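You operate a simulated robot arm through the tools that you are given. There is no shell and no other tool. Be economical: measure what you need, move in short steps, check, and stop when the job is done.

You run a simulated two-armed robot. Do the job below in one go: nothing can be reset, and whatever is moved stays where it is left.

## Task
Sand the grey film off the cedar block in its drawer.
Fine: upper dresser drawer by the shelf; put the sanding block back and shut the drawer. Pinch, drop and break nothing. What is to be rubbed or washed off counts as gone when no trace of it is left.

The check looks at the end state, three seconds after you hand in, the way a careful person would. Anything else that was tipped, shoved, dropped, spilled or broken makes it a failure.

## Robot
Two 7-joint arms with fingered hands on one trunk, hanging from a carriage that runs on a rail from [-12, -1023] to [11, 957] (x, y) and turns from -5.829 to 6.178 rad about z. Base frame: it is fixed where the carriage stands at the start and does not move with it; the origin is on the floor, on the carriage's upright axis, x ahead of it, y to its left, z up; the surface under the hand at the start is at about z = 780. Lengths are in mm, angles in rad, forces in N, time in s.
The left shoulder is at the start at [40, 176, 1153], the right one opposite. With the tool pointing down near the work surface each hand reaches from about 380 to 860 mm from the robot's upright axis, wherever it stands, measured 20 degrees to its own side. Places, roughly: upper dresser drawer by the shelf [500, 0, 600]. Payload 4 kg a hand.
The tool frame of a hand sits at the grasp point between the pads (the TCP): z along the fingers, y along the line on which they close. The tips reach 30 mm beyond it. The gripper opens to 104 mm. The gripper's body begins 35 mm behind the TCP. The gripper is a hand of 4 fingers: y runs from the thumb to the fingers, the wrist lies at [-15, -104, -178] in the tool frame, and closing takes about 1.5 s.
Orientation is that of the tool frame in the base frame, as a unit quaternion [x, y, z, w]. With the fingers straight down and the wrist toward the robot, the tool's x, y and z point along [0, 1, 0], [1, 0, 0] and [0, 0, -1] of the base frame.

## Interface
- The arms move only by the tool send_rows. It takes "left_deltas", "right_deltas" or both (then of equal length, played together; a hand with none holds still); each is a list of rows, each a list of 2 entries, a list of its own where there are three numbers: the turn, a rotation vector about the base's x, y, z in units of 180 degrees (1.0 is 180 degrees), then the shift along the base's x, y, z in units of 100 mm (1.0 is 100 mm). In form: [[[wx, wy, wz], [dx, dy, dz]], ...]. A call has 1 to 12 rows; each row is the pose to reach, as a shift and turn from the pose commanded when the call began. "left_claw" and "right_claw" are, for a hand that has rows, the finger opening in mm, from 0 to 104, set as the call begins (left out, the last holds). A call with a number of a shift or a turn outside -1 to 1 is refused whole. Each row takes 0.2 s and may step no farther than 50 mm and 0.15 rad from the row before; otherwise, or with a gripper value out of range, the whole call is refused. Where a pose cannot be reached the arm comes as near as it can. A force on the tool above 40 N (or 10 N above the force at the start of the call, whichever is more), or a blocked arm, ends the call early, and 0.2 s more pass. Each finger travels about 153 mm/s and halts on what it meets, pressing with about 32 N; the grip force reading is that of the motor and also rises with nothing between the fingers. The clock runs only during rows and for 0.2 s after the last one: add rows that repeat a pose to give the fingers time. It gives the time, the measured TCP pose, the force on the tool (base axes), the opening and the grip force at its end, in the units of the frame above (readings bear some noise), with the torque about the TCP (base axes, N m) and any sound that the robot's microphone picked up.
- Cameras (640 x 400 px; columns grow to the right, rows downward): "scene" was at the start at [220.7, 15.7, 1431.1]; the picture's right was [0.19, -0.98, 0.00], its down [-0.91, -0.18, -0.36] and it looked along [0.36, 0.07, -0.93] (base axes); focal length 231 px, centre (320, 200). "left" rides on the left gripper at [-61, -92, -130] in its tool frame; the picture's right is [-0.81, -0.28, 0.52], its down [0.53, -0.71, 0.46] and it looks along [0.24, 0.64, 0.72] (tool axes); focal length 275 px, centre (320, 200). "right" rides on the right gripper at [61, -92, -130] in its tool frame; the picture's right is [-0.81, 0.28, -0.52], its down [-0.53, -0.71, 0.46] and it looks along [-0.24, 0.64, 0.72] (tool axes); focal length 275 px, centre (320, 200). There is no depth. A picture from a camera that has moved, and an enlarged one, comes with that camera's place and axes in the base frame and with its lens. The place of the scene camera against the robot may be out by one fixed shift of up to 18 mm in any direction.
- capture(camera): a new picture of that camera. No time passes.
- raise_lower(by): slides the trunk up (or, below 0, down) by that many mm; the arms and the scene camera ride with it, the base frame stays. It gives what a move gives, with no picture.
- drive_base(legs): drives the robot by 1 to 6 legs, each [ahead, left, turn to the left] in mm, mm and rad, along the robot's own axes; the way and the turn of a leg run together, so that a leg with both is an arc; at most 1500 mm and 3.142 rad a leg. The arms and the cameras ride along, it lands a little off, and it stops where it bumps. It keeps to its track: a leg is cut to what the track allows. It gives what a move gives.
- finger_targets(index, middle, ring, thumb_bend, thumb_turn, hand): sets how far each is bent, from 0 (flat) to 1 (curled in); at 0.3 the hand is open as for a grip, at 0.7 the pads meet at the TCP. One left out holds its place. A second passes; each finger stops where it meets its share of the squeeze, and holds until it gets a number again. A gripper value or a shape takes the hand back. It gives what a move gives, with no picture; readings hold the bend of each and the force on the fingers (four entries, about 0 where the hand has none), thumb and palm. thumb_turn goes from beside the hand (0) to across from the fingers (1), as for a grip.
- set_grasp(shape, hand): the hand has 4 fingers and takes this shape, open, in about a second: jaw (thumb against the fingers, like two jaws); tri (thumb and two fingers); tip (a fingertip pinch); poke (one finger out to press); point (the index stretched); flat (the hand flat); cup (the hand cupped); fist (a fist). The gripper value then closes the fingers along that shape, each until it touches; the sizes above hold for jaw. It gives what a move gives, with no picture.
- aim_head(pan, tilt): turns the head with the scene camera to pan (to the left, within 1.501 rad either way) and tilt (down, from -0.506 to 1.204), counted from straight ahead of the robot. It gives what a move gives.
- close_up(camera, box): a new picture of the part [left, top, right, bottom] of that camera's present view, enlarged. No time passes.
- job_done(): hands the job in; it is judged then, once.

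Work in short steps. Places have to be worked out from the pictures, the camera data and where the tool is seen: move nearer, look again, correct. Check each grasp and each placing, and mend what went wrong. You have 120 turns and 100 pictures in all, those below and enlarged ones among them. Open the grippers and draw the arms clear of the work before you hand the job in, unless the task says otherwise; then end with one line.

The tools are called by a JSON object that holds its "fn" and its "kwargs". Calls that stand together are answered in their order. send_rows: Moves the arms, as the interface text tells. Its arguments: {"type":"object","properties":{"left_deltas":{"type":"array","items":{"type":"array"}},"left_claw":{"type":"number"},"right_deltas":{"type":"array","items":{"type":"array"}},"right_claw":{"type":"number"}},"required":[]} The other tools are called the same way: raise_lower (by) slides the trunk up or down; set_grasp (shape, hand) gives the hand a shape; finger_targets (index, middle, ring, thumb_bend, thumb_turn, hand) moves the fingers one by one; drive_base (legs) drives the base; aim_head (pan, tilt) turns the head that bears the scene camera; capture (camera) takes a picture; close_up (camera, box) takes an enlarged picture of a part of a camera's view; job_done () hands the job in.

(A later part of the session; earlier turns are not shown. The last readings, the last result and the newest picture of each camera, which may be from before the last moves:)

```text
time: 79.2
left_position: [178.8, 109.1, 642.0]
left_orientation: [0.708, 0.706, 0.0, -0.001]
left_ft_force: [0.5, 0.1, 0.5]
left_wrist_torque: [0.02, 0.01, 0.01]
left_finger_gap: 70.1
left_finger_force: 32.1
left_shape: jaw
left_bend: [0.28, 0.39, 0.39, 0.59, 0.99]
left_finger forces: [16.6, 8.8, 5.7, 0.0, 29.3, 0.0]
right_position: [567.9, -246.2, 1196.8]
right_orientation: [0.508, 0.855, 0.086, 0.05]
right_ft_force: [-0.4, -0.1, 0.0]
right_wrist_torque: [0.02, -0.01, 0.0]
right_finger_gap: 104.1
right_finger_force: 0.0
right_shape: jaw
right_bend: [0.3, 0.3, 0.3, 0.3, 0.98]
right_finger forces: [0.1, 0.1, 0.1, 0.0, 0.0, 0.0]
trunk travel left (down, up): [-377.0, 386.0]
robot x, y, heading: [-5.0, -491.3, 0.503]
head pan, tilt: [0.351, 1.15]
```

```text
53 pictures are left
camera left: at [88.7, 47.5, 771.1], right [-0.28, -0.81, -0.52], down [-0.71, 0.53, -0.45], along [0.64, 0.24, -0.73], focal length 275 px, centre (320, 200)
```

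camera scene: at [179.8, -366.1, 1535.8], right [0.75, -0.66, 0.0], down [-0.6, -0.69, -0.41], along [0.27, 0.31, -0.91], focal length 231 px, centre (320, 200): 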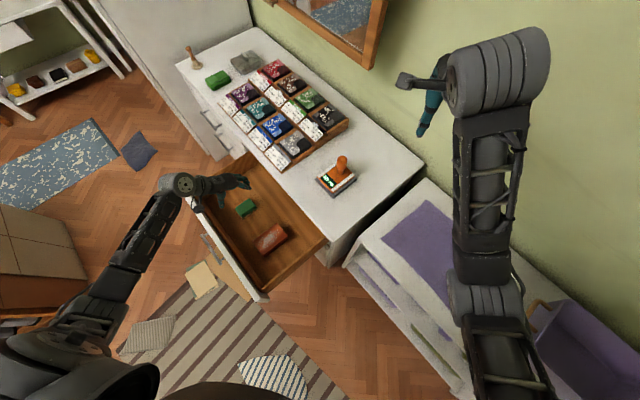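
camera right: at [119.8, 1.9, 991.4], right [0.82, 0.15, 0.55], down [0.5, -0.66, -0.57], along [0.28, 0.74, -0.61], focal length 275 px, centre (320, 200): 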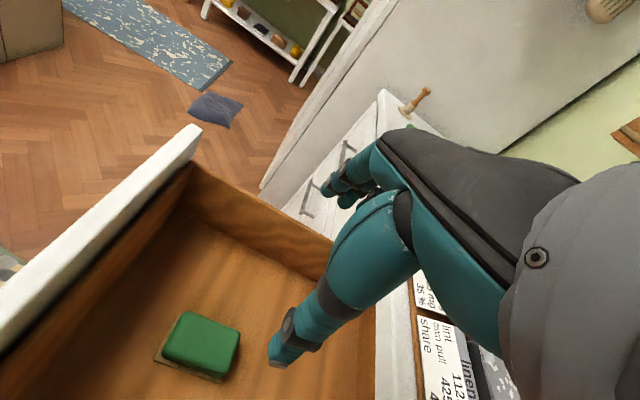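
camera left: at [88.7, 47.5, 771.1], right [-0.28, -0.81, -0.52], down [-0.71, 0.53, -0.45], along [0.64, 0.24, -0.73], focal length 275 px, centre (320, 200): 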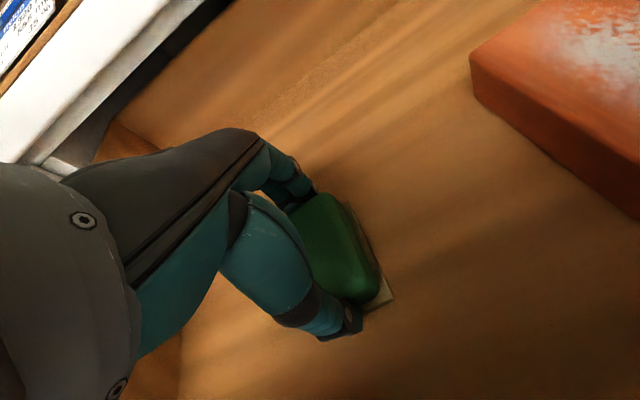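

Grip holds at 70 mm with 32 N. This release pose (178.8, 109, 642) is where it goes back. Lifting 90 mm.

{"fn": "send_rows", "kwargs": {"left_deltas": [[[0, 0, 0], [0, 0, 0.15]], [[0, 0, 0], [0, 0, 0.4]], [[0, 0, 0], [0, 0, 0.7]], [[0, 0, 0], [0, 0, 0.9]], [[0, 0, 0], [0, -0.4, 0.9]], [[0, 0, 0], [0, -0.8, 0.9]], [[0, 0, 0], [0, -0.8, 0.9]]]}}

{"fn": "capture", "kwargs": {"camera": "left"}}

{"fn": "close_up", "kwargs": {"camera": "scene", "box": [150, 150, 340, 310]}}

```text
time: 80.8
left_position: [177.1, 27.8, 729.7]
left_orientation: [0.707, 0.707, -0.001, -0.002]
left_ft_force: [0.3, 0.0, -1.3]
left_wrist_torque: [0.03, 0.03, -0.05]
left_finger_gap: 70.1
left_finger_force: 31.7
left_shape: jaw
left_bend: [0.28, 0.39, 0.39, 0.59, 0.99]
left_finger forces: [16.7, 8.9, 6.0, 0.1, 29.3, 0.0]
right_position: [567.9, -245.1, 1198.7]
right_orientation: [0.508, 0.856, 0.086, 0.051]
right_ft_force: [0.0, -0.6, 0.4]
right_wrist_torque: [0.0, -0.01, 0.02]
right_finger_gap: 103.9
right_finger_force: 0.0
right_shape: jaw
right_bend: [0.3, 0.3, 0.3, 0.3, 0.98]
right_finger forces: [0.0, 0.0, 0.1, 0.1, 0.0, 0.0]
trunk travel left (down, up): [-377.0, 386.0]
robot x, y, heading: [-5.1, -492.7, 0.502]
head pan, tilt: [0.351, 1.15]
```

```text
52 pictures are left
camera left: at [85.5, -32.5, 860.6], right [-0.28, -0.81, -0.52], down [-0.71, 0.53, -0.45], along [0.64, 0.24, -0.72], focal length 275 px, centre (320, 200)
```

left: 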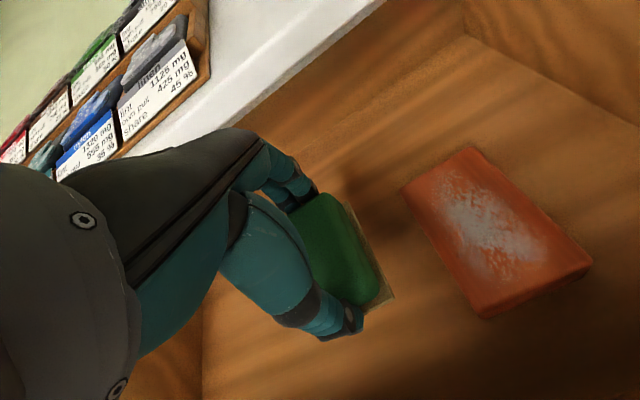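

```text
2.50 times, centred on (245, 230) of scene
camera zoom: at [179.9, -365.9, 1535.8], right [0.75, -0.66, 0.0], down [-0.6, -0.69, -0.41], along [0.27, 0.31, -0.91], focal length 577 px, centre (508, 125)
```

zoom: 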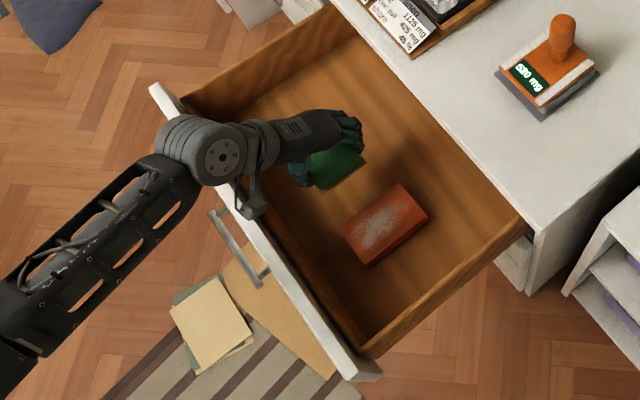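

The sanding block is held squarely. The cedar top spans x 122–238, y −107…−40, centre (180, −73). Moving above it and descending toward contact.

{"fn": "send_rows", "kwargs": {"left_deltas": [[[0, 0, 0], [0.02, -0.4, 0]], [[0, 0, 0], [0.02, -0.8, 0]], [[0, 0, 0], [0.02, -1.0, 0]], [[0, 0, 0], [0.02, -1.0, -0.1]], [[0, 0, 0], [0.02, -1.0, -0.2]], [[0, 0, 0], [0.02, -1.0, -0.3]], [[0, 0, 0], [0.02, -1.0, -0.3]]]}}

{"fn": "capture", "kwargs": {"camera": "left"}}

{"fn": "close_up", "kwargs": {"camera": "scene", "box": [150, 150, 340, 310]}}

```text
time: 82.3
left_position: [179.6, -74.1, 700.4]
left_orientation: [0.708, 0.706, 0.0, -0.001]
left_ft_force: [-0.9, 0.5, -0.6]
left_wrist_torque: [0.0, -0.01, -0.02]
left_finger_gap: 69.8
left_finger_force: 31.7
left_shape: jaw
left_bend: [0.28, 0.39, 0.39, 0.59, 0.99]
left_finger forces: [16.6, 8.8, 5.9, 0.0, 29.2, 0.0]
right_position: [567.0, -246.6, 1198.5]
right_orientation: [0.508, 0.855, 0.087, 0.05]
right_ft_force: [0.1, -1.2, -0.2]
right_wrist_torque: [-0.04, 0.0, 0.0]
right_finger_gap: 104.1
right_finger_force: 0.0
right_shape: jaw
right_bend: [0.3, 0.3, 0.3, 0.3, 0.98]
right_finger forces: [0.0, 0.0, 0.0, 0.1, 0.0, 0.1]
trunk travel left (down, up): [-377.0, 386.0]
robot x, y, heading: [-6.1, -489.8, 0.498]
head pan, tilt: [0.351, 1.15]
```

```text
50 pictures are left
camera left: at [88.8, -134.5, 831.1], right [-0.28, -0.81, -0.52], down [-0.71, 0.53, -0.45], along [0.64, 0.24, -0.72], focal length 275 px, centre (320, 200)
```

left: 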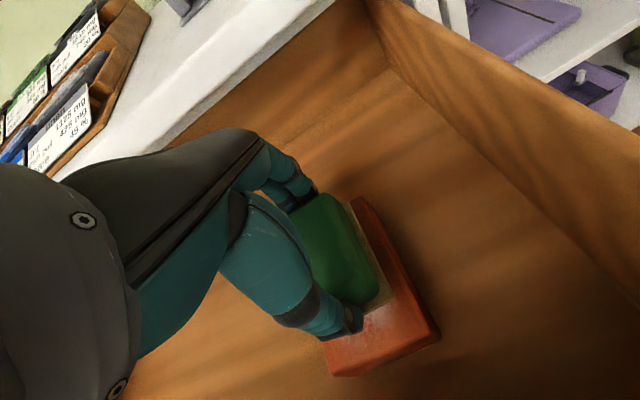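

```text
2.50 times, centred on (245, 230) of scene
camera zoom: at [179.8, -366.1, 1535.7], right [0.75, -0.66, 0.0], down [-0.6, -0.69, -0.41], along [0.27, 0.31, -0.91], focal length 577 px, centre (508, 125)
```

zoom: 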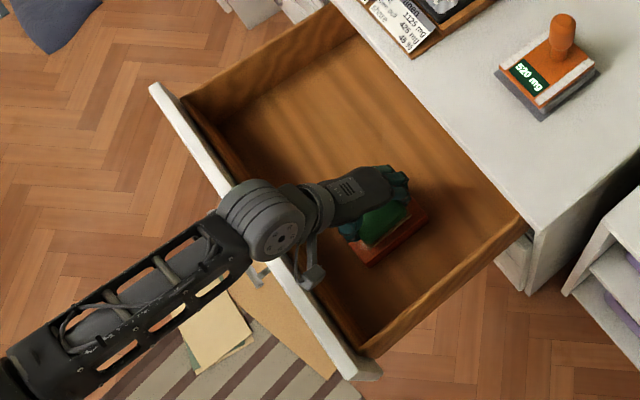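

Well centred over the cedar. I'll descend gently in small steps, watching the force.

{"fn": "send_rows", "kwargs": {"left_deltas": [[[0, 0, 0], [0, 0, -0.04]], [[0, 0, 0], [0, 0, -0.08]], [[0, 0, 0], [0, 0, -0.12]], [[0, 0, 0], [0, 0, -0.12]]]}}

```text
time: 83.3
left_position: [180.5, -73.3, 688.6]
left_orientation: [0.707, 0.707, 0.0, -0.002]
left_ft_force: [0.1, -0.1, -0.8]
left_wrist_torque: [0.0, 0.0, -0.01]
left_finger_gap: 70.2
left_finger_force: 31.6
left_shape: jaw
left_bend: [0.28, 0.39, 0.39, 0.59, 0.99]
left_finger forces: [16.6, 8.8, 5.8, 0.1, 29.2, 0.0]
right_position: [567.4, -246.0, 1198.1]
right_orientation: [0.507, 0.856, 0.086, 0.05]
right_ft_force: [0.4, 0.0, -0.2]
right_wrist_torque: [0.01, -0.02, -0.01]
right_finger_gap: 103.8
right_finger_force: 0.1
right_shape: jaw
right_bend: [0.3, 0.3, 0.3, 0.3, 0.98]
right_finger forces: [0.1, 0.0, 0.0, 0.0, 0.1, 0.1]
trunk travel left (down, up): [-377.0, 386.0]
robot x, y, heading: [-7.7, -489.2, 0.497]
head pan, tilt: [0.351, 1.15]
```

No contact yet; continuing down in 3 mm steps.

{"fn": "send_rows", "kwargs": {"left_deltas": [[[0, 0, 0], [0, 0, -0.03]], [[0, 0, 0], [0, 0, -0.06]], [[0, 0, 0], [0, 0, -0.08]], [[0, 0, 0], [0, 0, -0.08]]]}}

```text
time: 84.3
left_position: [182.3, -73.0, 681.8]
left_orientation: [0.708, 0.706, 0.001, 0.0]
left_ft_force: [-1.7, -0.9, 4.0]
left_wrist_torque: [0.0, 0.01, -0.02]
left_finger_gap: 69.9
left_finger_force: 32.3
left_shape: jaw
left_bend: [0.28, 0.39, 0.39, 0.59, 0.99]
left_finger forces: [16.5, 8.9, 5.7, 0.0, 29.8, 0.1]
right_position: [568.1, -246.1, 1199.2]
right_orientation: [0.508, 0.856, 0.086, 0.05]
right_ft_force: [-0.2, 0.0, -0.9]
right_wrist_torque: [-0.03, -0.01, 0.05]
right_finger_gap: 103.9
right_finger_force: 0.1
right_shape: jaw
right_bend: [0.3, 0.3, 0.3, 0.3, 0.98]
right_finger forces: [0.0, 0.1, 0.1, 0.0, 0.1, 0.0]
trunk travel left (down, up): [-377.0, 386.0]
robot x, y, heading: [-1.7, -494.7, 0.505]
head pan, tilt: [0.351, 1.15]
```

Contact at z≈682 with about 4 N. I'll press 2 mm more and do a first set of short strokes along x, then check whether the cedar slides.

{"fn": "send_rows", "kwargs": {"left_deltas": [[[0, 0, 0], [0, 0, -0.02]], [[0, 0, 0], [0.12, 0, -0.02]], [[0, 0, 0], [0.24, 0, -0.02]], [[0, 0, 0], [0.12, 0, -0.02]], [[0, 0, 0], [0, 0, -0.02]], [[0, 0, 0], [-0.12, 0, -0.02]], [[0, 0, 0], [-0.24, 0, -0.02]], [[0, 0, 0], [-0.12, 0, -0.02]], [[0, 0, 0], [0, 0, -0.02]]]}}

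{"fn": "capture", "kwargs": {"camera": "left"}}

{"fn": "close_up", "kwargs": {"camera": "scene", "box": [220, 180, 320, 270]}}

```text
time: 86.3
left_position: [184.0, -73.9, 679.7]
left_orientation: [0.707, 0.707, 0.0, -0.002]
left_ft_force: [1.1, 2.2, 10.8]
left_wrist_torque: [0.06, -0.04, 0.05]
left_finger_gap: 69.1
left_finger_force: 31.9
left_shape: jaw
left_bend: [0.27, 0.38, 0.39, 0.6, 0.99]
left_finger forces: [18.7, 10.3, 5.9, 0.0, 31.4, 0.0]
right_position: [568.0, -244.9, 1199.0]
right_orientation: [0.508, 0.856, 0.087, 0.05]
right_ft_force: [0.2, -0.3, -0.4]
right_wrist_torque: [0.03, -0.02, 0.03]
right_finger_gap: 103.8
right_finger_force: 0.1
right_shape: jaw
right_bend: [0.3, 0.3, 0.3, 0.3, 0.98]
right_finger forces: [0.0, 0.0, 0.1, 0.0, 0.0, 0.0]
trunk travel left (down, up): [-377.0, 386.0]
robot x, y, heading: [-5.8, -490.0, 0.499]
head pan, tilt: [0.351, 1.15]
```

```text
48 pictures are left
camera left: at [93.0, -134.9, 809.8], right [-0.28, -0.81, -0.52], down [-0.71, 0.53, -0.45], along [0.64, 0.24, -0.72], focal length 275 px, centre (320, 200)
```

left: 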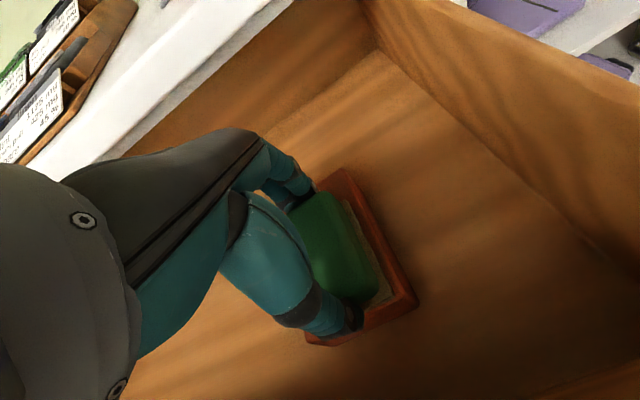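

```text
4.44 times, centred on (270, 225) of scene
camera zoom: at [180.3, -365.4, 1535.9], right [0.75, -0.66, 0.0], down [-0.6, -0.69, -0.41], along [0.27, 0.31, -0.91], focal length 1026 px, centre (542, 89)
```

zoom: 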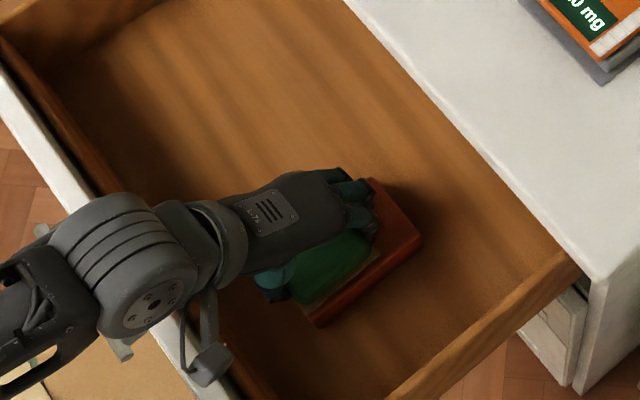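

The cedar seems to have stayed put; force about 11 N. Continue with strokes offset to both sides in y.

{"fn": "send_rows", "kwargs": {"left_deltas": [[[0, 0, 0], [0.1, -0.1, 0]], [[0, 0, 0], [0.25, -0.12, 0]], [[0, 0, 0], [0.1, -0.12, 0]], [[0, 0, 0], [-0.05, -0.12, 0]], [[0, 0, 0], [-0.2, -0.12, 0]], [[0, 0, 0], [-0.3, -0.12, 0]], [[0, 0, 0], [-0.3, 0, 0]], [[0, 0, 0], [-0.3, 0.12, 0]], [[0, 0, 0], [-0.15, 0.12, 0]], [[0, 0, 0], [0, 0.12, 0]], [[0, 0, 0], [0.15, 0.12, 0]], [[0, 0, 0], [0.25, 0.12, 0]]]}}

{"fn": "send_rows", "kwargs": {"left_deltas": [[[0, 0, 0], [0, -0.12, 0]], [[0, 0, 0], [-0.15, -0.12, 0]], [[0, 0, 0], [-0.3, -0.12, 0]], [[0, 0, 0], [-0.45, -0.12, 0]], [[0, 0, 0], [-0.55, -0.12, 0]], [[0, 0, 0], [-0.4, -0.12, 0]], [[0, 0, 0], [-0.25, -0.12, 0]], [[0, 0, 0], [-0.25, -0.12, 0.2]], [[0, 0, 0], [-0.25, 0.28, 0.6]], [[0, 0, 0], [-0.25, 0.68, 0.6]], [[0, 0, 0], [-0.25, 0.88, 0.6]], [[0, 0, 0], [-0.25, 0.88, 0.6]]]}}

{"fn": "capture", "kwargs": {"camera": "left"}}

{"fn": "close_up", "kwargs": {"camera": "scene", "box": [220, 180, 320, 270]}}

```text
time: 89.0
left_position: [208.2, -60.9, 677.8]
left_orientation: [0.708, 0.706, 0.0, 0.0]
left_ft_force: [0.7, -6.2, 17.1]
left_wrist_torque: [-0.21, -0.02, 0.0]
left_finger_gap: 68.0
left_finger_force: 31.7
left_shape: jaw
left_bend: [0.27, 0.38, 0.41, 0.61, 0.95]
left_finger forces: [19.5, 9.4, 3.0, 0.0, 29.9, 0.0]
right_position: [567.9, -246.4, 1199.4]
right_orientation: [0.508, 0.856, 0.085, 0.05]
right_ft_force: [-0.4, 0.5, -1.3]
right_wrist_torque: [-0.01, -0.04, -0.01]
right_finger_gap: 104.1
right_finger_force: 0.0
right_shape: jaw
right_bend: [0.3, 0.3, 0.3, 0.3, 0.98]
right_finger forces: [0.0, 0.1, 0.1, 0.2, 0.0, 0.0]
trunk travel left (down, up): [-377.0, 386.0]
robot x, y, heading: [-3.9, -492.1, 0.499]
head pan, tilt: [0.351, 1.15]
```

```text
refused: row 9 steps farther than a row can; nothing moved
```

```text
46 pictures are left
camera left: at [116.8, -121.8, 808.3], right [-0.28, -0.81, -0.52], down [-0.71, 0.53, -0.46], along [0.65, 0.24, -0.72], focal length 275 px, centre (320, 200)
```

left: 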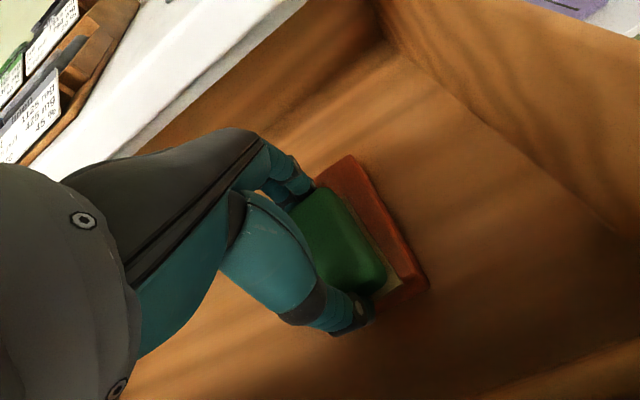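

```text
4.44 times, centred on (270, 225) of scene
camera zoom: at [180.4, -366.2, 1535.9], right [0.75, -0.66, 0.0], down [-0.6, -0.69, -0.41], along [0.27, 0.31, -0.91], focal length 1026 px, centre (542, 89)
```

zoom: 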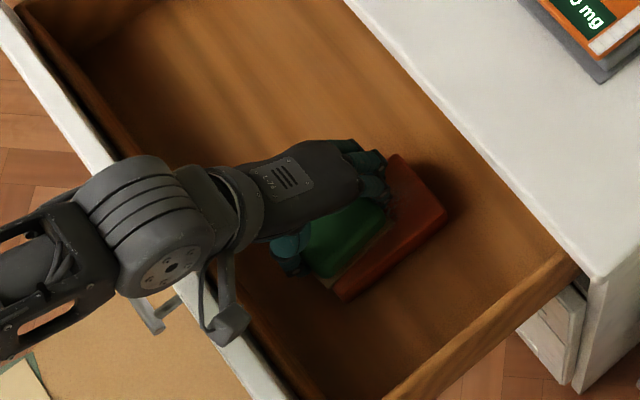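

The drawer itself slid in a bit with the x strokes. I'll lift, swing aside and look at the cedar; from here on I'll stroke along y.

{"fn": "send_rows", "kwargs": {"left_deltas": [[[0, 0, 0], [0, 0, 0.2]], [[0, 0, 0], [0, 0.2, 0.6]], [[0, 0, 0], [0, 0.6, 0.6]], [[0, 0, 0], [0, 1.0, 0.6]], [[0, 0, 0], [0, 1.0, 0.6]]]}}

{"fn": "capture", "kwargs": {"camera": "left"}}

{"fn": "close_up", "kwargs": {"camera": "scene", "box": [220, 180, 320, 270]}}

```text
time: 90.2
left_position: [205.3, 37.9, 735.3]
left_orientation: [0.708, 0.707, 0.0, -0.001]
left_ft_force: [-0.3, 1.1, 0.1]
left_wrist_torque: [-0.02, -0.02, 0.0]
left_finger_gap: 68.4
left_finger_force: 31.8
left_shape: jaw
left_bend: [0.27, 0.38, 0.4, 0.61, 0.97]
left_finger forces: [18.2, 9.6, 5.5, 0.1, 31.8, 0.1]
right_position: [567.5, -246.9, 1197.8]
right_orientation: [0.508, 0.856, 0.087, 0.05]
right_ft_force: [-0.2, -0.1, 0.5]
right_wrist_torque: [-0.02, -0.02, 0.02]
right_finger_gap: 104.0
right_finger_force: 0.0
right_shape: jaw
right_bend: [0.3, 0.3, 0.3, 0.3, 0.98]
right_finger forces: [0.0, 0.0, 0.0, 0.1, 0.0, 0.1]
trunk travel left (down, up): [-377.0, 386.0]
robot x, y, heading: [-3.8, -493.0, 0.5]
head pan, tilt: [0.351, 1.15]
```

```text
44 pictures are left
camera left: at [114.8, -22.9, 865.1], right [-0.28, -0.81, -0.52], down [-0.71, 0.53, -0.45], along [0.64, 0.24, -0.73], focal length 275 px, centre (320, 200)
```

left: 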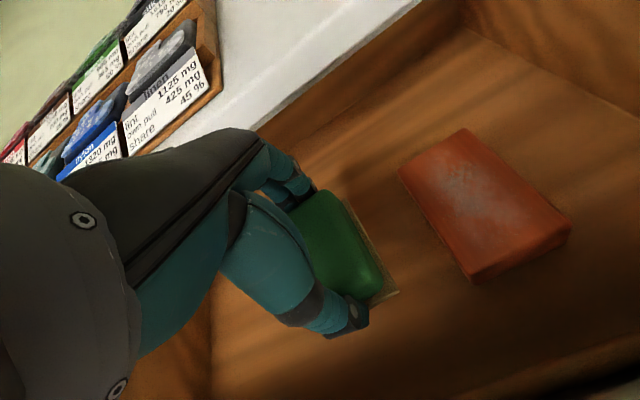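

```text
4.44 times, centred on (270, 225) of scene
camera zoom: at [179.8, -366.5, 1535.7], right [0.75, -0.66, 0.0], down [-0.6, -0.69, -0.41], along [0.27, 0.31, -0.91], focal length 1026 px, centre (542, 89)
```

zoom: 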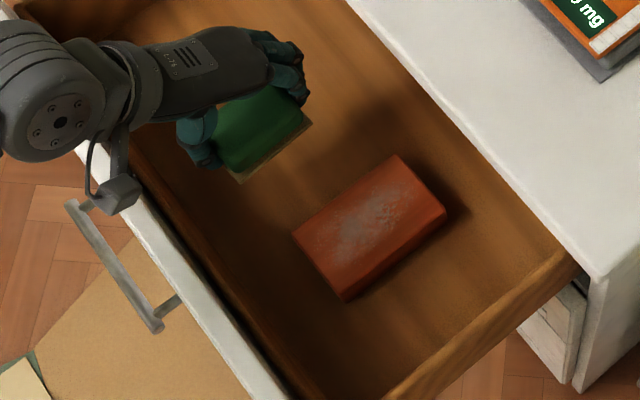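

The film is already fading, so the sanding works. The drawer slid in about 50 mm, so the cedar now centres at about (230, −70). I'll return over it and stroke along y this time.

{"fn": "send_rows", "kwargs": {"left_deltas": [[[0, 0, 0], [0.1, -0.4, 0]], [[0, 0, 0], [0.25, -0.8, 0]], [[0, 0, 0], [0.25, -1.0, 0]], [[0, 0, 0], [0.25, -1.0, -0.25]], [[0, 0, 0], [0.25, -1.0, -0.45]], [[0, 0, 0], [0.25, -1.0, -0.51]], [[0, 0, 0], [0.25, -1.0, -0.55]], [[0, 0, 0], [0.25, -1.0, -0.55]]]}}

{"fn": "capture", "kwargs": {"camera": "left"}}

```text
time: 92.0
left_position: [230.0, -61.2, 681.9]
left_orientation: [0.708, 0.706, 0.001, -0.001]
left_ft_force: [-0.5, -0.1, -0.4]
left_wrist_torque: [0.03, -0.03, 0.01]
left_finger_gap: 68.6
left_finger_force: 32.0
left_shape: jaw
left_bend: [0.27, 0.38, 0.4, 0.61, 0.97]
left_finger forces: [18.1, 9.8, 5.7, 0.0, 31.6, 0.0]
right_position: [567.8, -245.9, 1199.5]
right_orientation: [0.508, 0.856, 0.086, 0.05]
right_ft_force: [1.0, 0.6, -0.3]
right_wrist_torque: [0.01, 0.01, -0.04]
right_finger_gap: 104.2
right_finger_force: 0.0
right_shape: jaw
right_bend: [0.3, 0.3, 0.3, 0.3, 0.98]
right_finger forces: [0.0, 0.0, 0.1, 0.0, 0.0, 0.0]
trunk travel left (down, up): [-377.0, 386.0]
robot x, y, heading: [-7.9, -494.5, 0.5]
head pan, tilt: [0.351, 1.15]
```

```text
42 pictures are left
camera left: at [139.9, -122.3, 813.2], right [-0.28, -0.81, -0.52], down [-0.71, 0.53, -0.45], along [0.64, 0.24, -0.72], focal length 275 px, centre (320, 200)
```

left: 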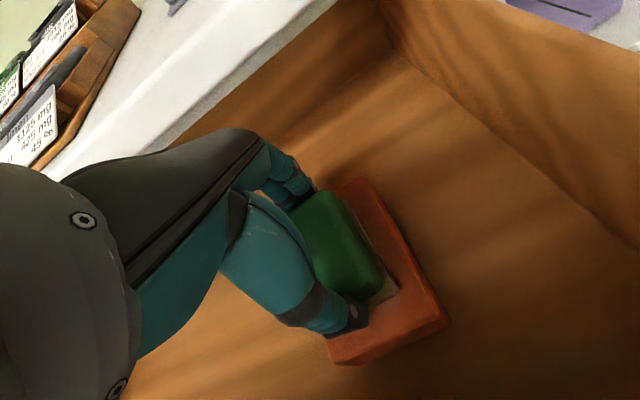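

Positioned just above the surface. Press lightly and stroke in y at the middle.

{"fn": "send_rows", "kwargs": {"left_deltas": [[[0, 0, 0], [0, 0, -0.05]], [[0, 0, 0], [0, -0.12, -0.05]], [[0, 0, 0], [0, -0.26, -0.05]], [[0, 0, 0], [0, -0.12, -0.05]], [[0, 0, 0], [0, 0.02, -0.05]], [[0, 0, 0], [0, 0.12, -0.05]], [[0, 0, 0], [0, 0, -0.05]], [[0, 0, 0], [0, -0.13, -0.05]], [[0, 0, 0], [0, -0.26, -0.05]], [[0, 0, 0], [0, -0.12, -0.05]], [[0, 0, 0], [0, 0.05, -0.05]], [[0, 0, 0], [0, -0.09, -0.05]]]}}

{"fn": "close_up", "kwargs": {"camera": "scene", "box": [220, 180, 320, 270]}}

```text
time: 94.5
left_position: [231.6, -67.3, 679.5]
left_orientation: [0.707, 0.707, 0.001, -0.003]
left_ft_force: [-0.7, 3.8, 9.5]
left_wrist_torque: [0.09, 0.01, 0.02]
left_finger_gap: 68.2
left_finger_force: 31.6
left_shape: jaw
left_bend: [0.27, 0.38, 0.4, 0.61, 0.98]
left_finger forces: [17.7, 10.9, 6.9, 0.0, 33.0, 0.1]
right_position: [566.5, -243.3, 1199.0]
right_orientation: [0.509, 0.855, 0.086, 0.049]
right_ft_force: [0.8, -0.7, 0.2]
right_wrist_torque: [0.02, 0.01, -0.05]
right_finger_gap: 103.9
right_finger_force: 0.0
right_shape: jaw
right_bend: [0.3, 0.3, 0.3, 0.3, 0.98]
right_finger forces: [0.0, 0.1, 0.1, 0.0, 0.0, 0.1]
trunk travel left (down, up): [-377.0, 386.0]
robot x, y, heading: [-5.1, -489.6, 0.498]
head pan, tilt: [0.351, 1.15]
```

```text
4.44 times, centred on (270, 225) of scene
camera zoom: at [180.0, -365.2, 1535.9], right [0.75, -0.66, 0.0], down [-0.6, -0.69, -0.41], along [0.27, 0.31, -0.91], focal length 1026 px, centre (542, 89)
```

zoom: 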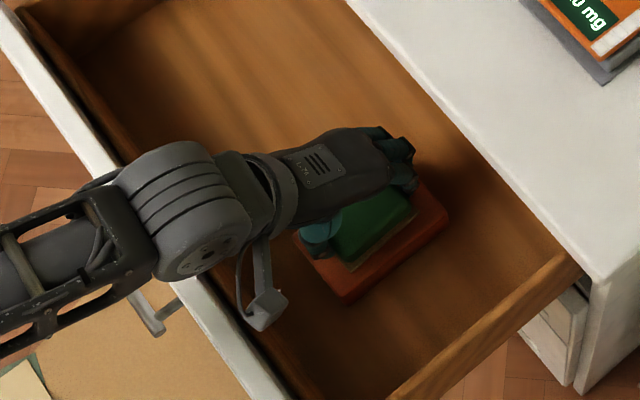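

The cedar stayed put at ~10 N. I'll hop to the +x end, stroke, then hop to the −x end.

{"fn": "send_rows", "kwargs": {"left_deltas": [[[0, 0, 0], [0.1, 0.09, 0.1]], [[0, 0, 0], [0.22, 0.18, 0.1]], [[0, 0, 0], [0.22, 0.18, -0.01]], [[0, 0, 0], [0.22, 0.05, -0.01]], [[0, 0, 0], [0.22, -0.08, -0.01]], [[0, 0, 0], [0.22, -0.18, -0.01]], [[0, 0, 0], [0.22, -0.05, -0.01]], [[0, 0, 0], [0.22, 0.08, -0.01]], [[0, 0, 0], [0.22, 0.18, -0.01]], [[0, 0, 0], [0.22, 0.05, -0.01]], [[0, 0, 0], [0.22, -0.08, -0.01]], [[0, 0, 0], [0.22, -0.18, -0.01]]]}}

{"fn": "send_rows", "kwargs": {"left_deltas": [[[0, 0, 0], [0, 0, 0.1]], [[0, 0, 0], [-0.25, 0, 0.1]], [[0, 0, 0], [-0.48, 0, 0.1]], [[0, 0, 0], [-0.48, 0, 0]], [[0, 0, 0], [-0.48, 0.12, 0]], [[0, 0, 0], [-0.48, 0.25, 0]], [[0, 0, 0], [-0.48, 0.37, 0]], [[0, 0, 0], [-0.48, 0.25, 0]], [[0, 0, 0], [-0.48, 0.12, 0]], [[0, 0, 0], [-0.48, 0, 0]], [[0, 0, 0], [-0.48, 0.15, 0]], [[0, 0, 0], [-0.48, 0.3, 0]]]}}

{"fn": "send_rows", "kwargs": {"left_deltas": [[[0, 0, 0], [0, 0, 0.2]], [[0, 0, 0], [0, 0.2, 0.6]], [[0, 0, 0], [0, 0.6, 0.6]], [[0, 0, 0], [0, 1.0, 0.6]], [[0, 0, 0], [0, 1.0, 0.6]]]}}

{"fn": "capture", "kwargs": {"camera": "left"}}

{"fn": "close_up", "kwargs": {"camera": "scene", "box": [240, 200, 310, 260]}}

```text
time: 97.2
left_position: [253.8, -83.6, 677.5]
left_orientation: [0.707, 0.707, 0.002, -0.002]
left_ft_force: [0.6, 7.7, 18.6]
left_wrist_torque: [0.18, -0.03, 0.04]
left_finger_gap: 68.6
left_finger_force: 32.4
left_shape: jaw
left_bend: [0.27, 0.38, 0.38, 0.6, 1.0]
left_finger forces: [17.6, 11.7, 7.6, 0.0, 33.5, 0.1]
right_position: [567.6, -244.0, 1200.2]
right_orientation: [0.507, 0.856, 0.088, 0.05]
right_ft_force: [0.4, -0.2, 0.1]
right_wrist_torque: [-0.04, 0.01, 0.01]
right_finger_gap: 103.8
right_finger_force: 0.1
right_shape: jaw
right_bend: [0.3, 0.3, 0.3, 0.3, 0.98]
right_finger forces: [0.0, 0.0, 0.0, 0.0, 0.0, 0.1]
trunk travel left (down, up): [-377.0, 386.0]
robot x, y, heading: [-7.1, -491.6, 0.499]
head pan, tilt: [0.351, 1.15]
```

```text
time: 99.8
left_position: [205.3, -60.0, 678.0]
left_orientation: [0.708, 0.706, 0.0, 0.0]
left_ft_force: [1.0, -7.3, 20.3]
left_wrist_torque: [-0.27, -0.01, 0.02]
left_finger_gap: 68.1
left_finger_force: 31.9
left_shape: jaw
left_bend: [0.27, 0.38, 0.4, 0.61, 0.96]
left_finger forces: [18.9, 8.9, 3.4, 0.1, 29.6, 0.0]
right_position: [568.5, -245.8, 1199.6]
right_orientation: [0.508, 0.856, 0.086, 0.05]
right_ft_force: [-0.6, 0.0, -0.1]
right_wrist_torque: [0.01, 0.01, 0.02]
right_finger_gap: 104.0
right_finger_force: 0.1
right_shape: jaw
right_bend: [0.3, 0.3, 0.3, 0.3, 0.98]
right_finger forces: [0.0, 0.0, 0.0, 0.0, 0.0, 0.0]
trunk travel left (down, up): [-377.0, 386.0]
robot x, y, heading: [-5.3, -492.0, 0.498]
head pan, tilt: [0.351, 1.15]
```

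```text
time: 101.0
left_position: [205.1, 38.0, 737.2]
left_orientation: [0.708, 0.706, -0.001, -0.001]
left_ft_force: [-0.6, 0.5, -1.5]
left_wrist_torque: [0.0, 0.01, 0.02]
left_finger_gap: 68.3
left_finger_force: 32.3
left_shape: jaw
left_bend: [0.27, 0.38, 0.4, 0.6, 0.97]
left_finger forces: [18.3, 9.4, 5.8, 0.1, 31.6, 0.0]
right_position: [567.1, -247.0, 1198.3]
right_orientation: [0.508, 0.856, 0.086, 0.049]
right_ft_force: [-0.1, 0.3, -0.4]
right_wrist_torque: [0.01, 0.02, -0.01]
right_finger_gap: 103.8
right_finger_force: 0.0
right_shape: jaw
right_bend: [0.3, 0.3, 0.3, 0.3, 0.98]
right_finger forces: [0.0, 0.0, 0.1, 0.0, 0.0, 0.0]
trunk travel left (down, up): [-377.0, 386.0]
robot x, y, heading: [-6.7, -494.7, 0.499]
head pan, tilt: [0.351, 1.15]
```

```text
40 pictures are left
camera left: at [113.6, -22.0, 867.0], right [-0.28, -0.81, -0.52], down [-0.71, 0.53, -0.45], along [0.64, 0.24, -0.73], focal length 275 px, centre (320, 200)
```

left: 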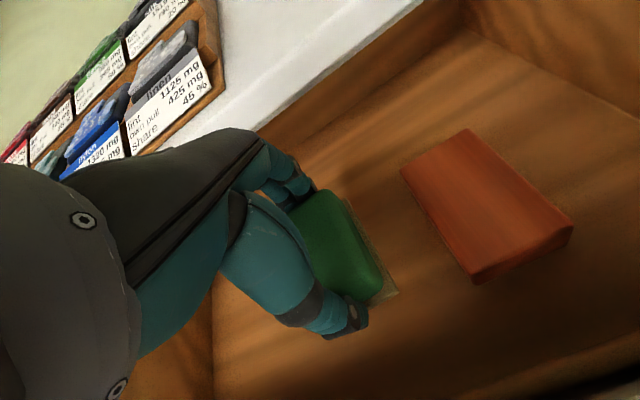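

```text
6.67 times, centred on (275, 230) of scene
camera zoom: at [179.8, -366.5, 1535.7], right [0.75, -0.66, 0.0], down [-0.6, -0.69, -0.41], along [0.27, 0.31, -0.91], focal length 1540 px, centre (620, 0)
```

zoom: 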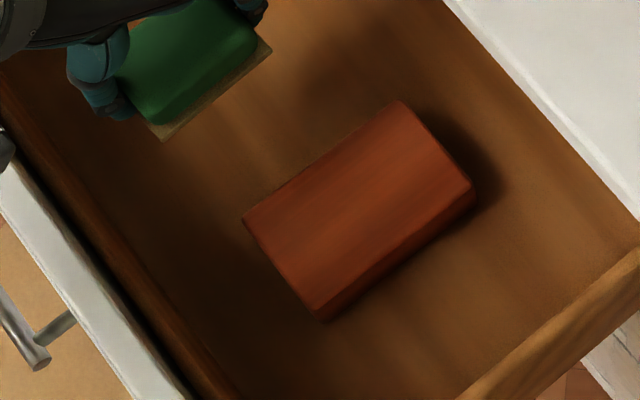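

The cedar looks clean. I'll zoom in from the hand camera to check for faint traces.

{"fn": "close_up", "kwargs": {"camera": "left", "box": [390, 115, 590, 295]}}

```text
2.22 times, centred on (490, 205) of left
camera zoom: at [113.6, -22.0, 867.0], right [-0.28, -0.81, -0.52], down [-0.71, 0.53, -0.45], along [0.64, 0.24, -0.73], focal length 612 px, centre (-58, 189)
```

zoom: 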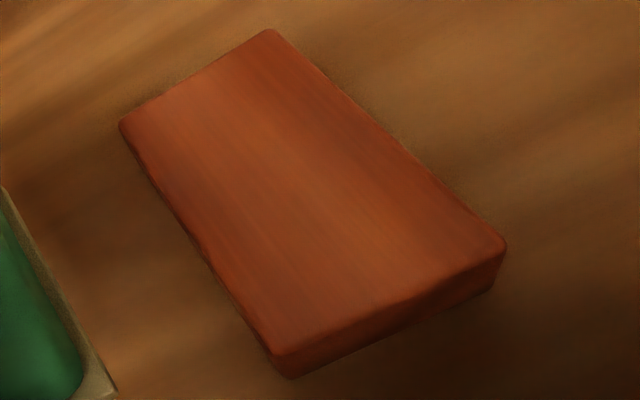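

It looks uniform, but one more pass over the whole top, right to its ends, is cheap insurance.

{"fn": "send_rows", "kwargs": {"left_deltas": [[[0, 0, 0], [0.1, -0.4, 0]], [[0, 0, 0], [0.25, -0.8, 0]], [[0, 0, 0], [0.25, -1.0, 0]], [[0, 0, 0], [0.25, -1.0, -0.3]], [[0, 0, 0], [0.25, -1.0, -0.5]], [[0, 0, 0], [0.25, -1.0, -0.58]], [[0, 0, 0], [0.25, -1.0, -0.58]]]}}

{"fn": "send_rows", "kwargs": {"left_deltas": [[[0, 0, 0], [0, 0.1, -0.01]], [[0, 0, 0], [0, -0.05, -0.01]], [[0, 0, 0], [0, -0.18, -0.01]], [[0, 0, 0], [0, -0.28, -0.01]], [[0, 0, 0], [0.15, -0.28, 0.1]], [[0, 0, 0], [0.3, -0.25, 0.1]], [[0, 0, 0], [0.3, -0.25, 0.01]], [[0, 0, 0], [0.3, -0.12, 0.0]], [[0, 0, 0], [0.3, 0.0, 0.0]], [[0, 0, 0], [0.3, 0.1, 0.0]], [[0, 0, 0], [0.3, -0.05, 0.0]], [[0, 0, 0], [0.3, -0.2, 0.0]]]}}

{"fn": "send_rows", "kwargs": {"left_deltas": [[[0, 0, 0], [0, 0, 0.1]], [[0, 0, 0], [-0.3, 0, 0.1]], [[0, 0, 0], [-0.58, -0.05, 0.1]], [[0, 0, 0], [-0.58, -0.05, 0.0]], [[0, 0, 0], [-0.58, 0.08, 0.0]], [[0, 0, 0], [-0.58, 0.2, 0.0]], [[0, 0, 0], [-0.58, 0.32, 0.0]], [[0, 0, 0], [-0.58, 0.2, 0.0]], [[0, 0, 0], [-0.58, 0.08, 0.0]], [[0, 0, 0], [-0.58, -0.05, 0.0]], [[0, 0, 0], [-0.58, 0.1, 0.0]], [[0, 0, 0], [-0.58, 0.25, 0.0]]]}}

{"fn": "send_rows", "kwargs": {"left_deltas": [[[0, 0, 0], [0, 0, 0.2]], [[0, 0, 0], [0, 0.2, 0.6]], [[0, 0, 0], [0, 0.6, 0.6]], [[0, 0, 0], [0, 1.0, 0.6]], [[0, 0, 0], [0, 1.0, 0.6]]]}}

{"fn": "capture", "kwargs": {"camera": "left"}}

{"fn": "close_up", "kwargs": {"camera": "scene", "box": [180, 150, 350, 310]}}

```text
time: 102.5
left_position: [228.0, -58.4, 678.7]
left_orientation: [0.708, 0.707, 0.0, -0.001]
left_ft_force: [-0.1, 0.2, 2.4]
left_wrist_torque: [-0.07, 0.08, 0.01]
left_finger_gap: 68.5
left_finger_force: 31.9
left_shape: jaw
left_bend: [0.27, 0.38, 0.4, 0.6, 0.97]
left_finger forces: [18.3, 9.5, 5.9, 0.0, 31.7, 0.0]
right_position: [567.4, -245.6, 1198.8]
right_orientation: [0.508, 0.856, 0.086, 0.05]
right_ft_force: [0.9, 0.6, -0.9]
right_wrist_torque: [-0.01, 0.01, -0.02]
right_finger_gap: 103.9
right_finger_force: 0.0
right_shape: jaw
right_bend: [0.3, 0.3, 0.3, 0.3, 0.98]
right_finger forces: [0.1, 0.0, 0.0, 0.0, 0.0, 0.1]
trunk travel left (down, up): [-377.0, 386.0]
robot x, y, heading: [-5.4, -489.4, 0.503]
head pan, tilt: [0.351, 1.15]
```

```text
time: 105.2
left_position: [260.0, -78.2, 678.9]
left_orientation: [0.707, 0.707, 0.0, -0.001]
left_ft_force: [-0.1, -1.0, -0.9]
left_wrist_torque: [0.0, 0.0, 0.04]
left_finger_gap: 68.9
left_finger_force: 32.2
left_shape: jaw
left_bend: [0.27, 0.38, 0.4, 0.6, 0.98]
left_finger forces: [18.1, 10.0, 6.3, 0.0, 32.3, 0.0]
right_position: [567.7, -246.2, 1198.3]
right_orientation: [0.508, 0.856, 0.085, 0.051]
right_ft_force: [1.0, 0.7, 0.5]
right_wrist_torque: [0.03, -0.02, 0.02]
right_finger_gap: 103.7
right_finger_force: 0.0
right_shape: jaw
right_bend: [0.3, 0.3, 0.3, 0.3, 0.98]
right_finger forces: [0.0, 0.0, 0.1, 0.1, 0.0, 0.1]
trunk travel left (down, up): [-377.0, 386.0]
robot x, y, heading: [-5.3, -490.0, 0.495]
head pan, tilt: [0.351, 1.15]
```

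```text
time: 107.8
left_position: [203.3, -51.8, 679.2]
left_orientation: [0.708, 0.707, 0.0, -0.001]
left_ft_force: [-0.8, 0.3, -0.5]
left_wrist_torque: [-0.03, -0.01, -0.02]
left_finger_gap: 68.8
left_finger_force: 32.0
left_shape: jaw
left_bend: [0.27, 0.38, 0.4, 0.6, 0.98]
left_finger forces: [18.1, 9.9, 6.4, 0.0, 32.0, 0.0]
right_position: [567.3, -245.7, 1199.3]
right_orientation: [0.508, 0.856, 0.086, 0.049]
right_ft_force: [0.0, 0.1, 1.3]
right_wrist_torque: [0.01, 0.04, -0.01]
right_finger_gap: 103.9
right_finger_force: 0.1
right_shape: jaw
right_bend: [0.3, 0.3, 0.3, 0.3, 0.98]
right_finger forces: [0.0, 0.1, 0.1, 0.1, 0.0, 0.0]
trunk travel left (down, up): [-377.0, 386.0]
robot x, y, heading: [-4.9, -490.1, 0.502]
head pan, tilt: [0.351, 1.15]
```

```text
time: 109.0
left_position: [203.9, 45.2, 736.8]
left_orientation: [0.708, 0.707, 0.0, 0.0]
left_ft_force: [1.2, -0.4, -1.3]
left_wrist_torque: [-0.01, -0.04, 0.01]
left_finger_gap: 68.3
left_finger_force: 32.2
left_shape: jaw
left_bend: [0.27, 0.38, 0.4, 0.6, 0.98]
left_finger forces: [18.1, 9.9, 6.2, 0.0, 32.0, 0.0]
right_position: [568.5, -246.7, 1198.9]
right_orientation: [0.508, 0.856, 0.086, 0.05]
right_ft_force: [0.6, -0.3, -0.5]
right_wrist_torque: [-0.01, 0.02, 0.0]
right_finger_gap: 103.6
right_finger_force: 0.1
right_shape: jaw
right_bend: [0.3, 0.3, 0.3, 0.3, 0.98]
right_finger forces: [0.0, 0.0, 0.0, 0.0, 0.0, 0.0]
trunk travel left (down, up): [-377.0, 386.0]
robot x, y, heading: [-11.5, -492.7, 0.498]
head pan, tilt: [0.351, 1.15]
```

```text
37 pictures are left
camera left: at [112.9, -15.3, 866.9], right [-0.28, -0.81, -0.52], down [-0.71, 0.53, -0.45], along [0.64, 0.24, -0.73], focal length 275 px, centre (320, 200)
```

left: 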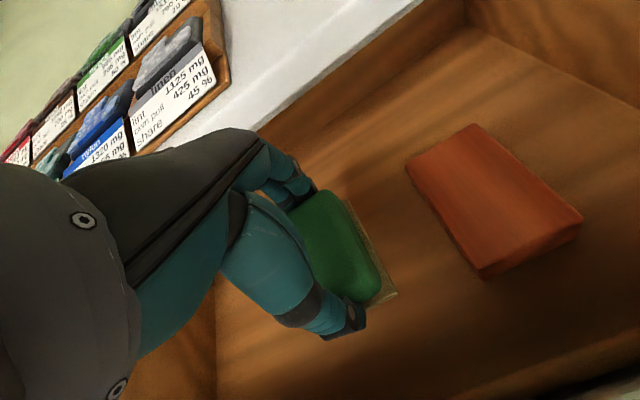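

```text
2.50 times, centred on (265, 230) of scene
camera zoom: at [179.9, -366.4, 1535.7], right [0.75, -0.66, 0.0], down [-0.6, -0.69, -0.41], along [0.27, 0.31, -0.91], focal length 577 px, centre (458, 125)
```

zoom: 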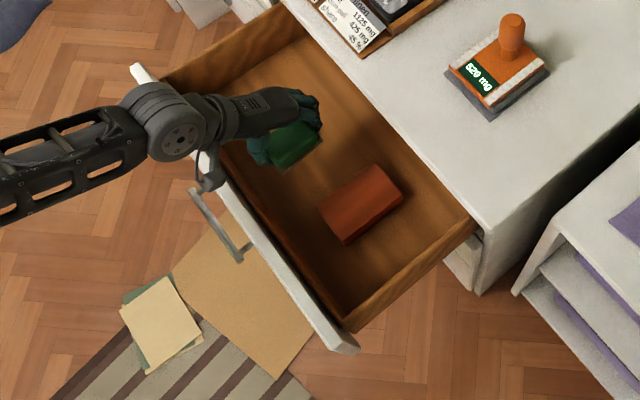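

Both views show clean cedar. Now I return the sanding block to its original spot in the drawer, which is now at x≈229, y≈109.

{"fn": "send_rows", "kwargs": {"left_deltas": [[[0, 0, 0], [0.12, 0.3, 0]], [[0, 0, 0], [0.25, 0.64, 0]], [[0, 0, 0], [0.25, 0.64, -0.3]], [[0, 0, 0], [0.25, 0.64, -0.6]], [[0, 0, 0], [0.25, 0.64, -0.8]], [[0, 0, 0], [0.25, 0.64, -0.9]], [[0, 0, 0], [0.25, 0.64, -0.94]], [[0, 0, 0], [0.25, 0.64, -0.94]]]}}

{"fn": "send_rows", "kwargs": {"left_deltas": [[[0, 0, 0], [0, 0, -0.02]], [[0, 0, 0], [0, 0, -0.04]], [[0, 0, 0], [0, 0, -0.04]]]}}

{"fn": "capture", "kwargs": {"camera": "left"}}

```text
time: 110.8
left_position: [230.5, 111.0, 644.8]
left_orientation: [0.708, 0.706, 0.0, -0.001]
left_ft_force: [-0.3, -0.6, -2.1]
left_wrist_torque: [0.0, 0.04, 0.02]
left_finger_gap: 68.5
left_finger_force: 31.8
left_shape: jaw
left_bend: [0.27, 0.38, 0.4, 0.6, 0.98]
left_finger forces: [18.1, 9.9, 6.1, 0.0, 31.9, 0.1]
right_position: [566.0, -246.4, 1199.2]
right_orientation: [0.508, 0.856, 0.086, 0.05]
right_ft_force: [0.8, 0.0, 0.5]
right_wrist_torque: [-0.01, -0.01, 0.01]
right_finger_gap: 103.8
right_finger_force: 0.0
right_shape: jaw
right_bend: [0.3, 0.3, 0.3, 0.3, 0.98]
right_finger forces: [0.1, 0.0, 0.1, 0.0, 0.0, 0.0]
trunk travel left (down, up): [-377.0, 386.0]
robot x, y, heading: [-4.5, -491.5, 0.497]
head pan, tilt: [0.351, 1.15]
```

```text
time: 111.5
left_position: [226.6, 109.8, 640.3]
left_orientation: [0.707, 0.708, -0.001, -0.001]
left_ft_force: [-0.2, 0.0, -0.7]
left_wrist_torque: [0.02, 0.0, -0.02]
left_finger_gap: 68.9
left_finger_force: 31.7
left_shape: jaw
left_bend: [0.27, 0.38, 0.4, 0.6, 0.98]
left_finger forces: [18.2, 9.9, 6.2, 0.0, 31.8, 0.1]
right_position: [568.0, -245.6, 1197.1]
right_orientation: [0.509, 0.855, 0.087, 0.05]
right_ft_force: [1.0, -1.2, 0.3]
right_wrist_torque: [0.02, -0.01, 0.01]
right_finger_gap: 103.7
right_finger_force: 0.0
right_shape: jaw
right_bend: [0.3, 0.3, 0.3, 0.3, 0.98]
right_finger forces: [0.1, 0.0, 0.0, 0.0, 0.1, 0.0]
trunk travel left (down, up): [-377.0, 386.0]
robot x, y, heading: [-3.8, -491.3, 0.498]
head pan, tilt: [0.351, 1.15]
```

```text
35 pictures are left
camera left: at [137.2, 49.3, 770.0], right [-0.28, -0.81, -0.52], down [-0.71, 0.53, -0.45], along [0.64, 0.24, -0.73], focal length 275 px, centre (320, 200)
```

left: 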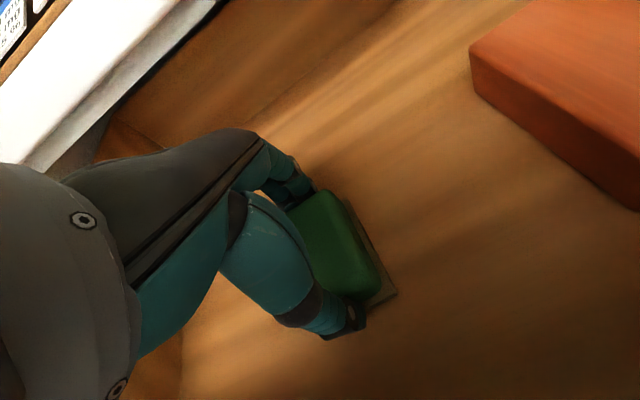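

Still no contact force; I'll lower 2 mm at a time until it just touches.

{"fn": "send_rows", "kwargs": {"left_deltas": [[[0, 0, 0], [0, 0, -0.02]], [[0, 0, 0], [0, 0, -0.02]]]}}

```text
time: 112.2
left_position: [227.6, 110.7, 639.4]
left_orientation: [0.708, 0.707, 0.001, 0.0]
left_ft_force: [-0.3, -0.3, 2.6]
left_wrist_torque: [-0.06, 0.0, -0.02]
left_finger_gap: 68.7
left_finger_force: 31.7
left_shape: jaw
left_bend: [0.27, 0.38, 0.4, 0.6, 0.98]
left_finger forces: [18.0, 9.8, 6.3, 0.0, 31.8, 0.0]
right_position: [567.2, -245.6, 1198.8]
right_orientation: [0.508, 0.856, 0.086, 0.05]
right_ft_force: [0.0, 0.2, -0.1]
right_wrist_torque: [0.01, -0.01, 0.01]
right_finger_gap: 103.9
right_finger_force: 0.1
right_shape: jaw
right_bend: [0.3, 0.3, 0.3, 0.3, 0.98]
right_finger forces: [0.1, 0.0, 0.0, 0.0, 0.0, 0.0]
trunk travel left (down, up): [-377.0, 386.0]
robot x, y, heading: [-7.7, -492.9, 0.497]
head pan, tilt: [0.351, 1.15]
```

It is resting on the drawer floor (2.6 N). Release, then lift straight up.

{"fn": "send_rows", "kwargs": {"left_deltas": [[[0, 0, 0], [0, 0, 0]], [[0, 0, 0], [0, 0, 0]], [[0, 0, 0], [0, 0, 0]], [[0, 0, 0], [0, 0, 0]], [[0, 0, 0], [0, 0, 0.15]], [[0, 0, 0], [0, 0, 0.4]], [[0, 0, 0], [0, 0, 0.7]], [[0, 0, 0], [0, 0, 1.0]], [[0, 0, 0], [0, 0, 1.0]]], "left_claw": 104}}

{"fn": "send_rows", "kwargs": {"left_deltas": [[[0, 0, 0], [0, 0, 0.4]], [[0, 0, 0], [0, 0, 0.8]], [[0, 0, 0], [0, 0, 1.0]], [[0, 0, 0], [-0.4, 0, 1.0]], [[0, 0, 0], [-0.8, 0, 1.0]], [[0, 0, 0], [-1.0, 0, 1.0]]]}}

{"fn": "capture", "kwargs": {"camera": "left"}}

{"fn": "capture", "kwargs": {"camera": "scene"}}

```text
time: 114.2
left_position: [226.1, 109.1, 738.6]
left_orientation: [0.708, 0.706, 0.0, -0.001]
left_ft_force: [-1.2, 0.2, -0.3]
left_wrist_torque: [0.0, 0.0, 0.02]
left_finger_gap: 104.0
left_finger_force: 0.1
left_shape: jaw
left_bend: [0.3, 0.3, 0.3, 0.3, 0.98]
left_finger forces: [0.0, 0.0, 0.0, 0.0, 0.0, 0.0]
right_position: [567.7, -246.3, 1198.8]
right_orientation: [0.508, 0.856, 0.085, 0.05]
right_ft_force: [-0.1, 0.2, 0.4]
right_wrist_torque: [-0.02, 0.02, 0.0]
right_finger_gap: 104.0
right_finger_force: 0.0
right_shape: jaw
right_bend: [0.3, 0.3, 0.3, 0.3, 0.98]
right_finger forces: [0.0, 0.1, 0.0, 0.1, 0.0, 0.0]
trunk travel left (down, up): [-377.0, 386.0]
robot x, y, heading: [-4.6, -491.0, 0.499]
head pan, tilt: [0.351, 1.15]
```

```text
time: 115.5
left_position: [127.9, 110.5, 837.8]
left_orientation: [0.708, 0.706, 0.0, -0.001]
left_ft_force: [0.0, -0.4, -0.9]
left_wrist_torque: [0.02, -0.03, 0.0]
left_finger_gap: 103.6
left_finger_force: 0.0
left_shape: jaw
left_bend: [0.3, 0.3, 0.3, 0.3, 0.98]
left_finger forces: [0.1, 0.0, 0.1, 0.0, 0.0, 0.1]
right_position: [566.9, -246.6, 1197.8]
right_orientation: [0.508, 0.855, 0.086, 0.05]
right_ft_force: [-0.3, 0.1, 0.3]
right_wrist_torque: [-0.01, -0.03, -0.02]
right_finger_gap: 104.0
right_finger_force: 0.0
right_shape: jaw
right_bend: [0.3, 0.3, 0.3, 0.3, 0.98]
right_finger forces: [0.1, 0.0, 0.0, 0.0, 0.1, 0.0]
trunk travel left (down, up): [-377.0, 386.0]
robot x, y, heading: [-6.0, -492.8, 0.505]
head pan, tilt: [0.351, 1.15]
```

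```text
34 pictures are left
camera left: at [35.9, 48.7, 967.9], right [-0.28, -0.81, -0.52], down [-0.71, 0.53, -0.45], along [0.64, 0.24, -0.72], focal length 275 px, centre (320, 200)
```

left: 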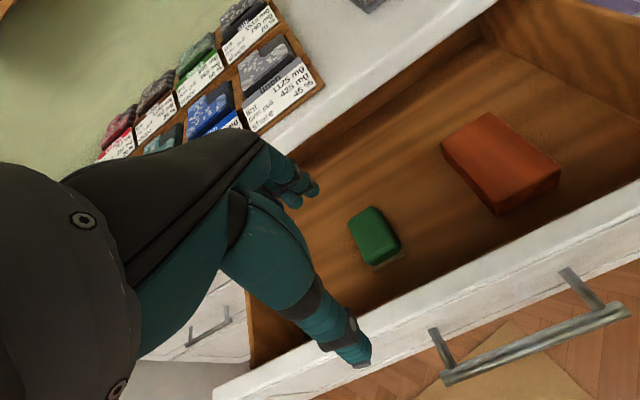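

```text
33 pictures are left
camera scene: at [179.7, -366.2, 1535.7], right [0.75, -0.66, 0.0], down [-0.6, -0.69, -0.41], along [0.27, 0.31, -0.91], focal length 231 px, centre (320, 200)
```

scene: 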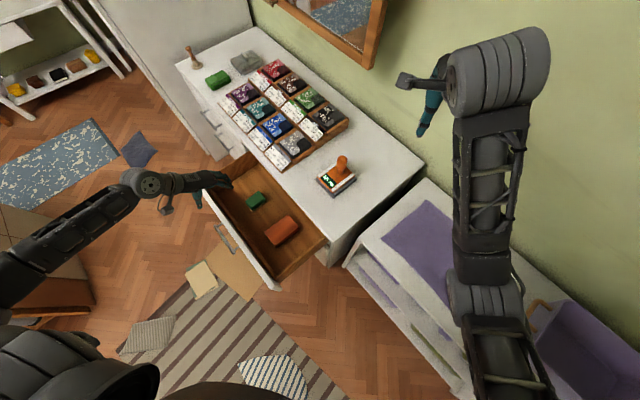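

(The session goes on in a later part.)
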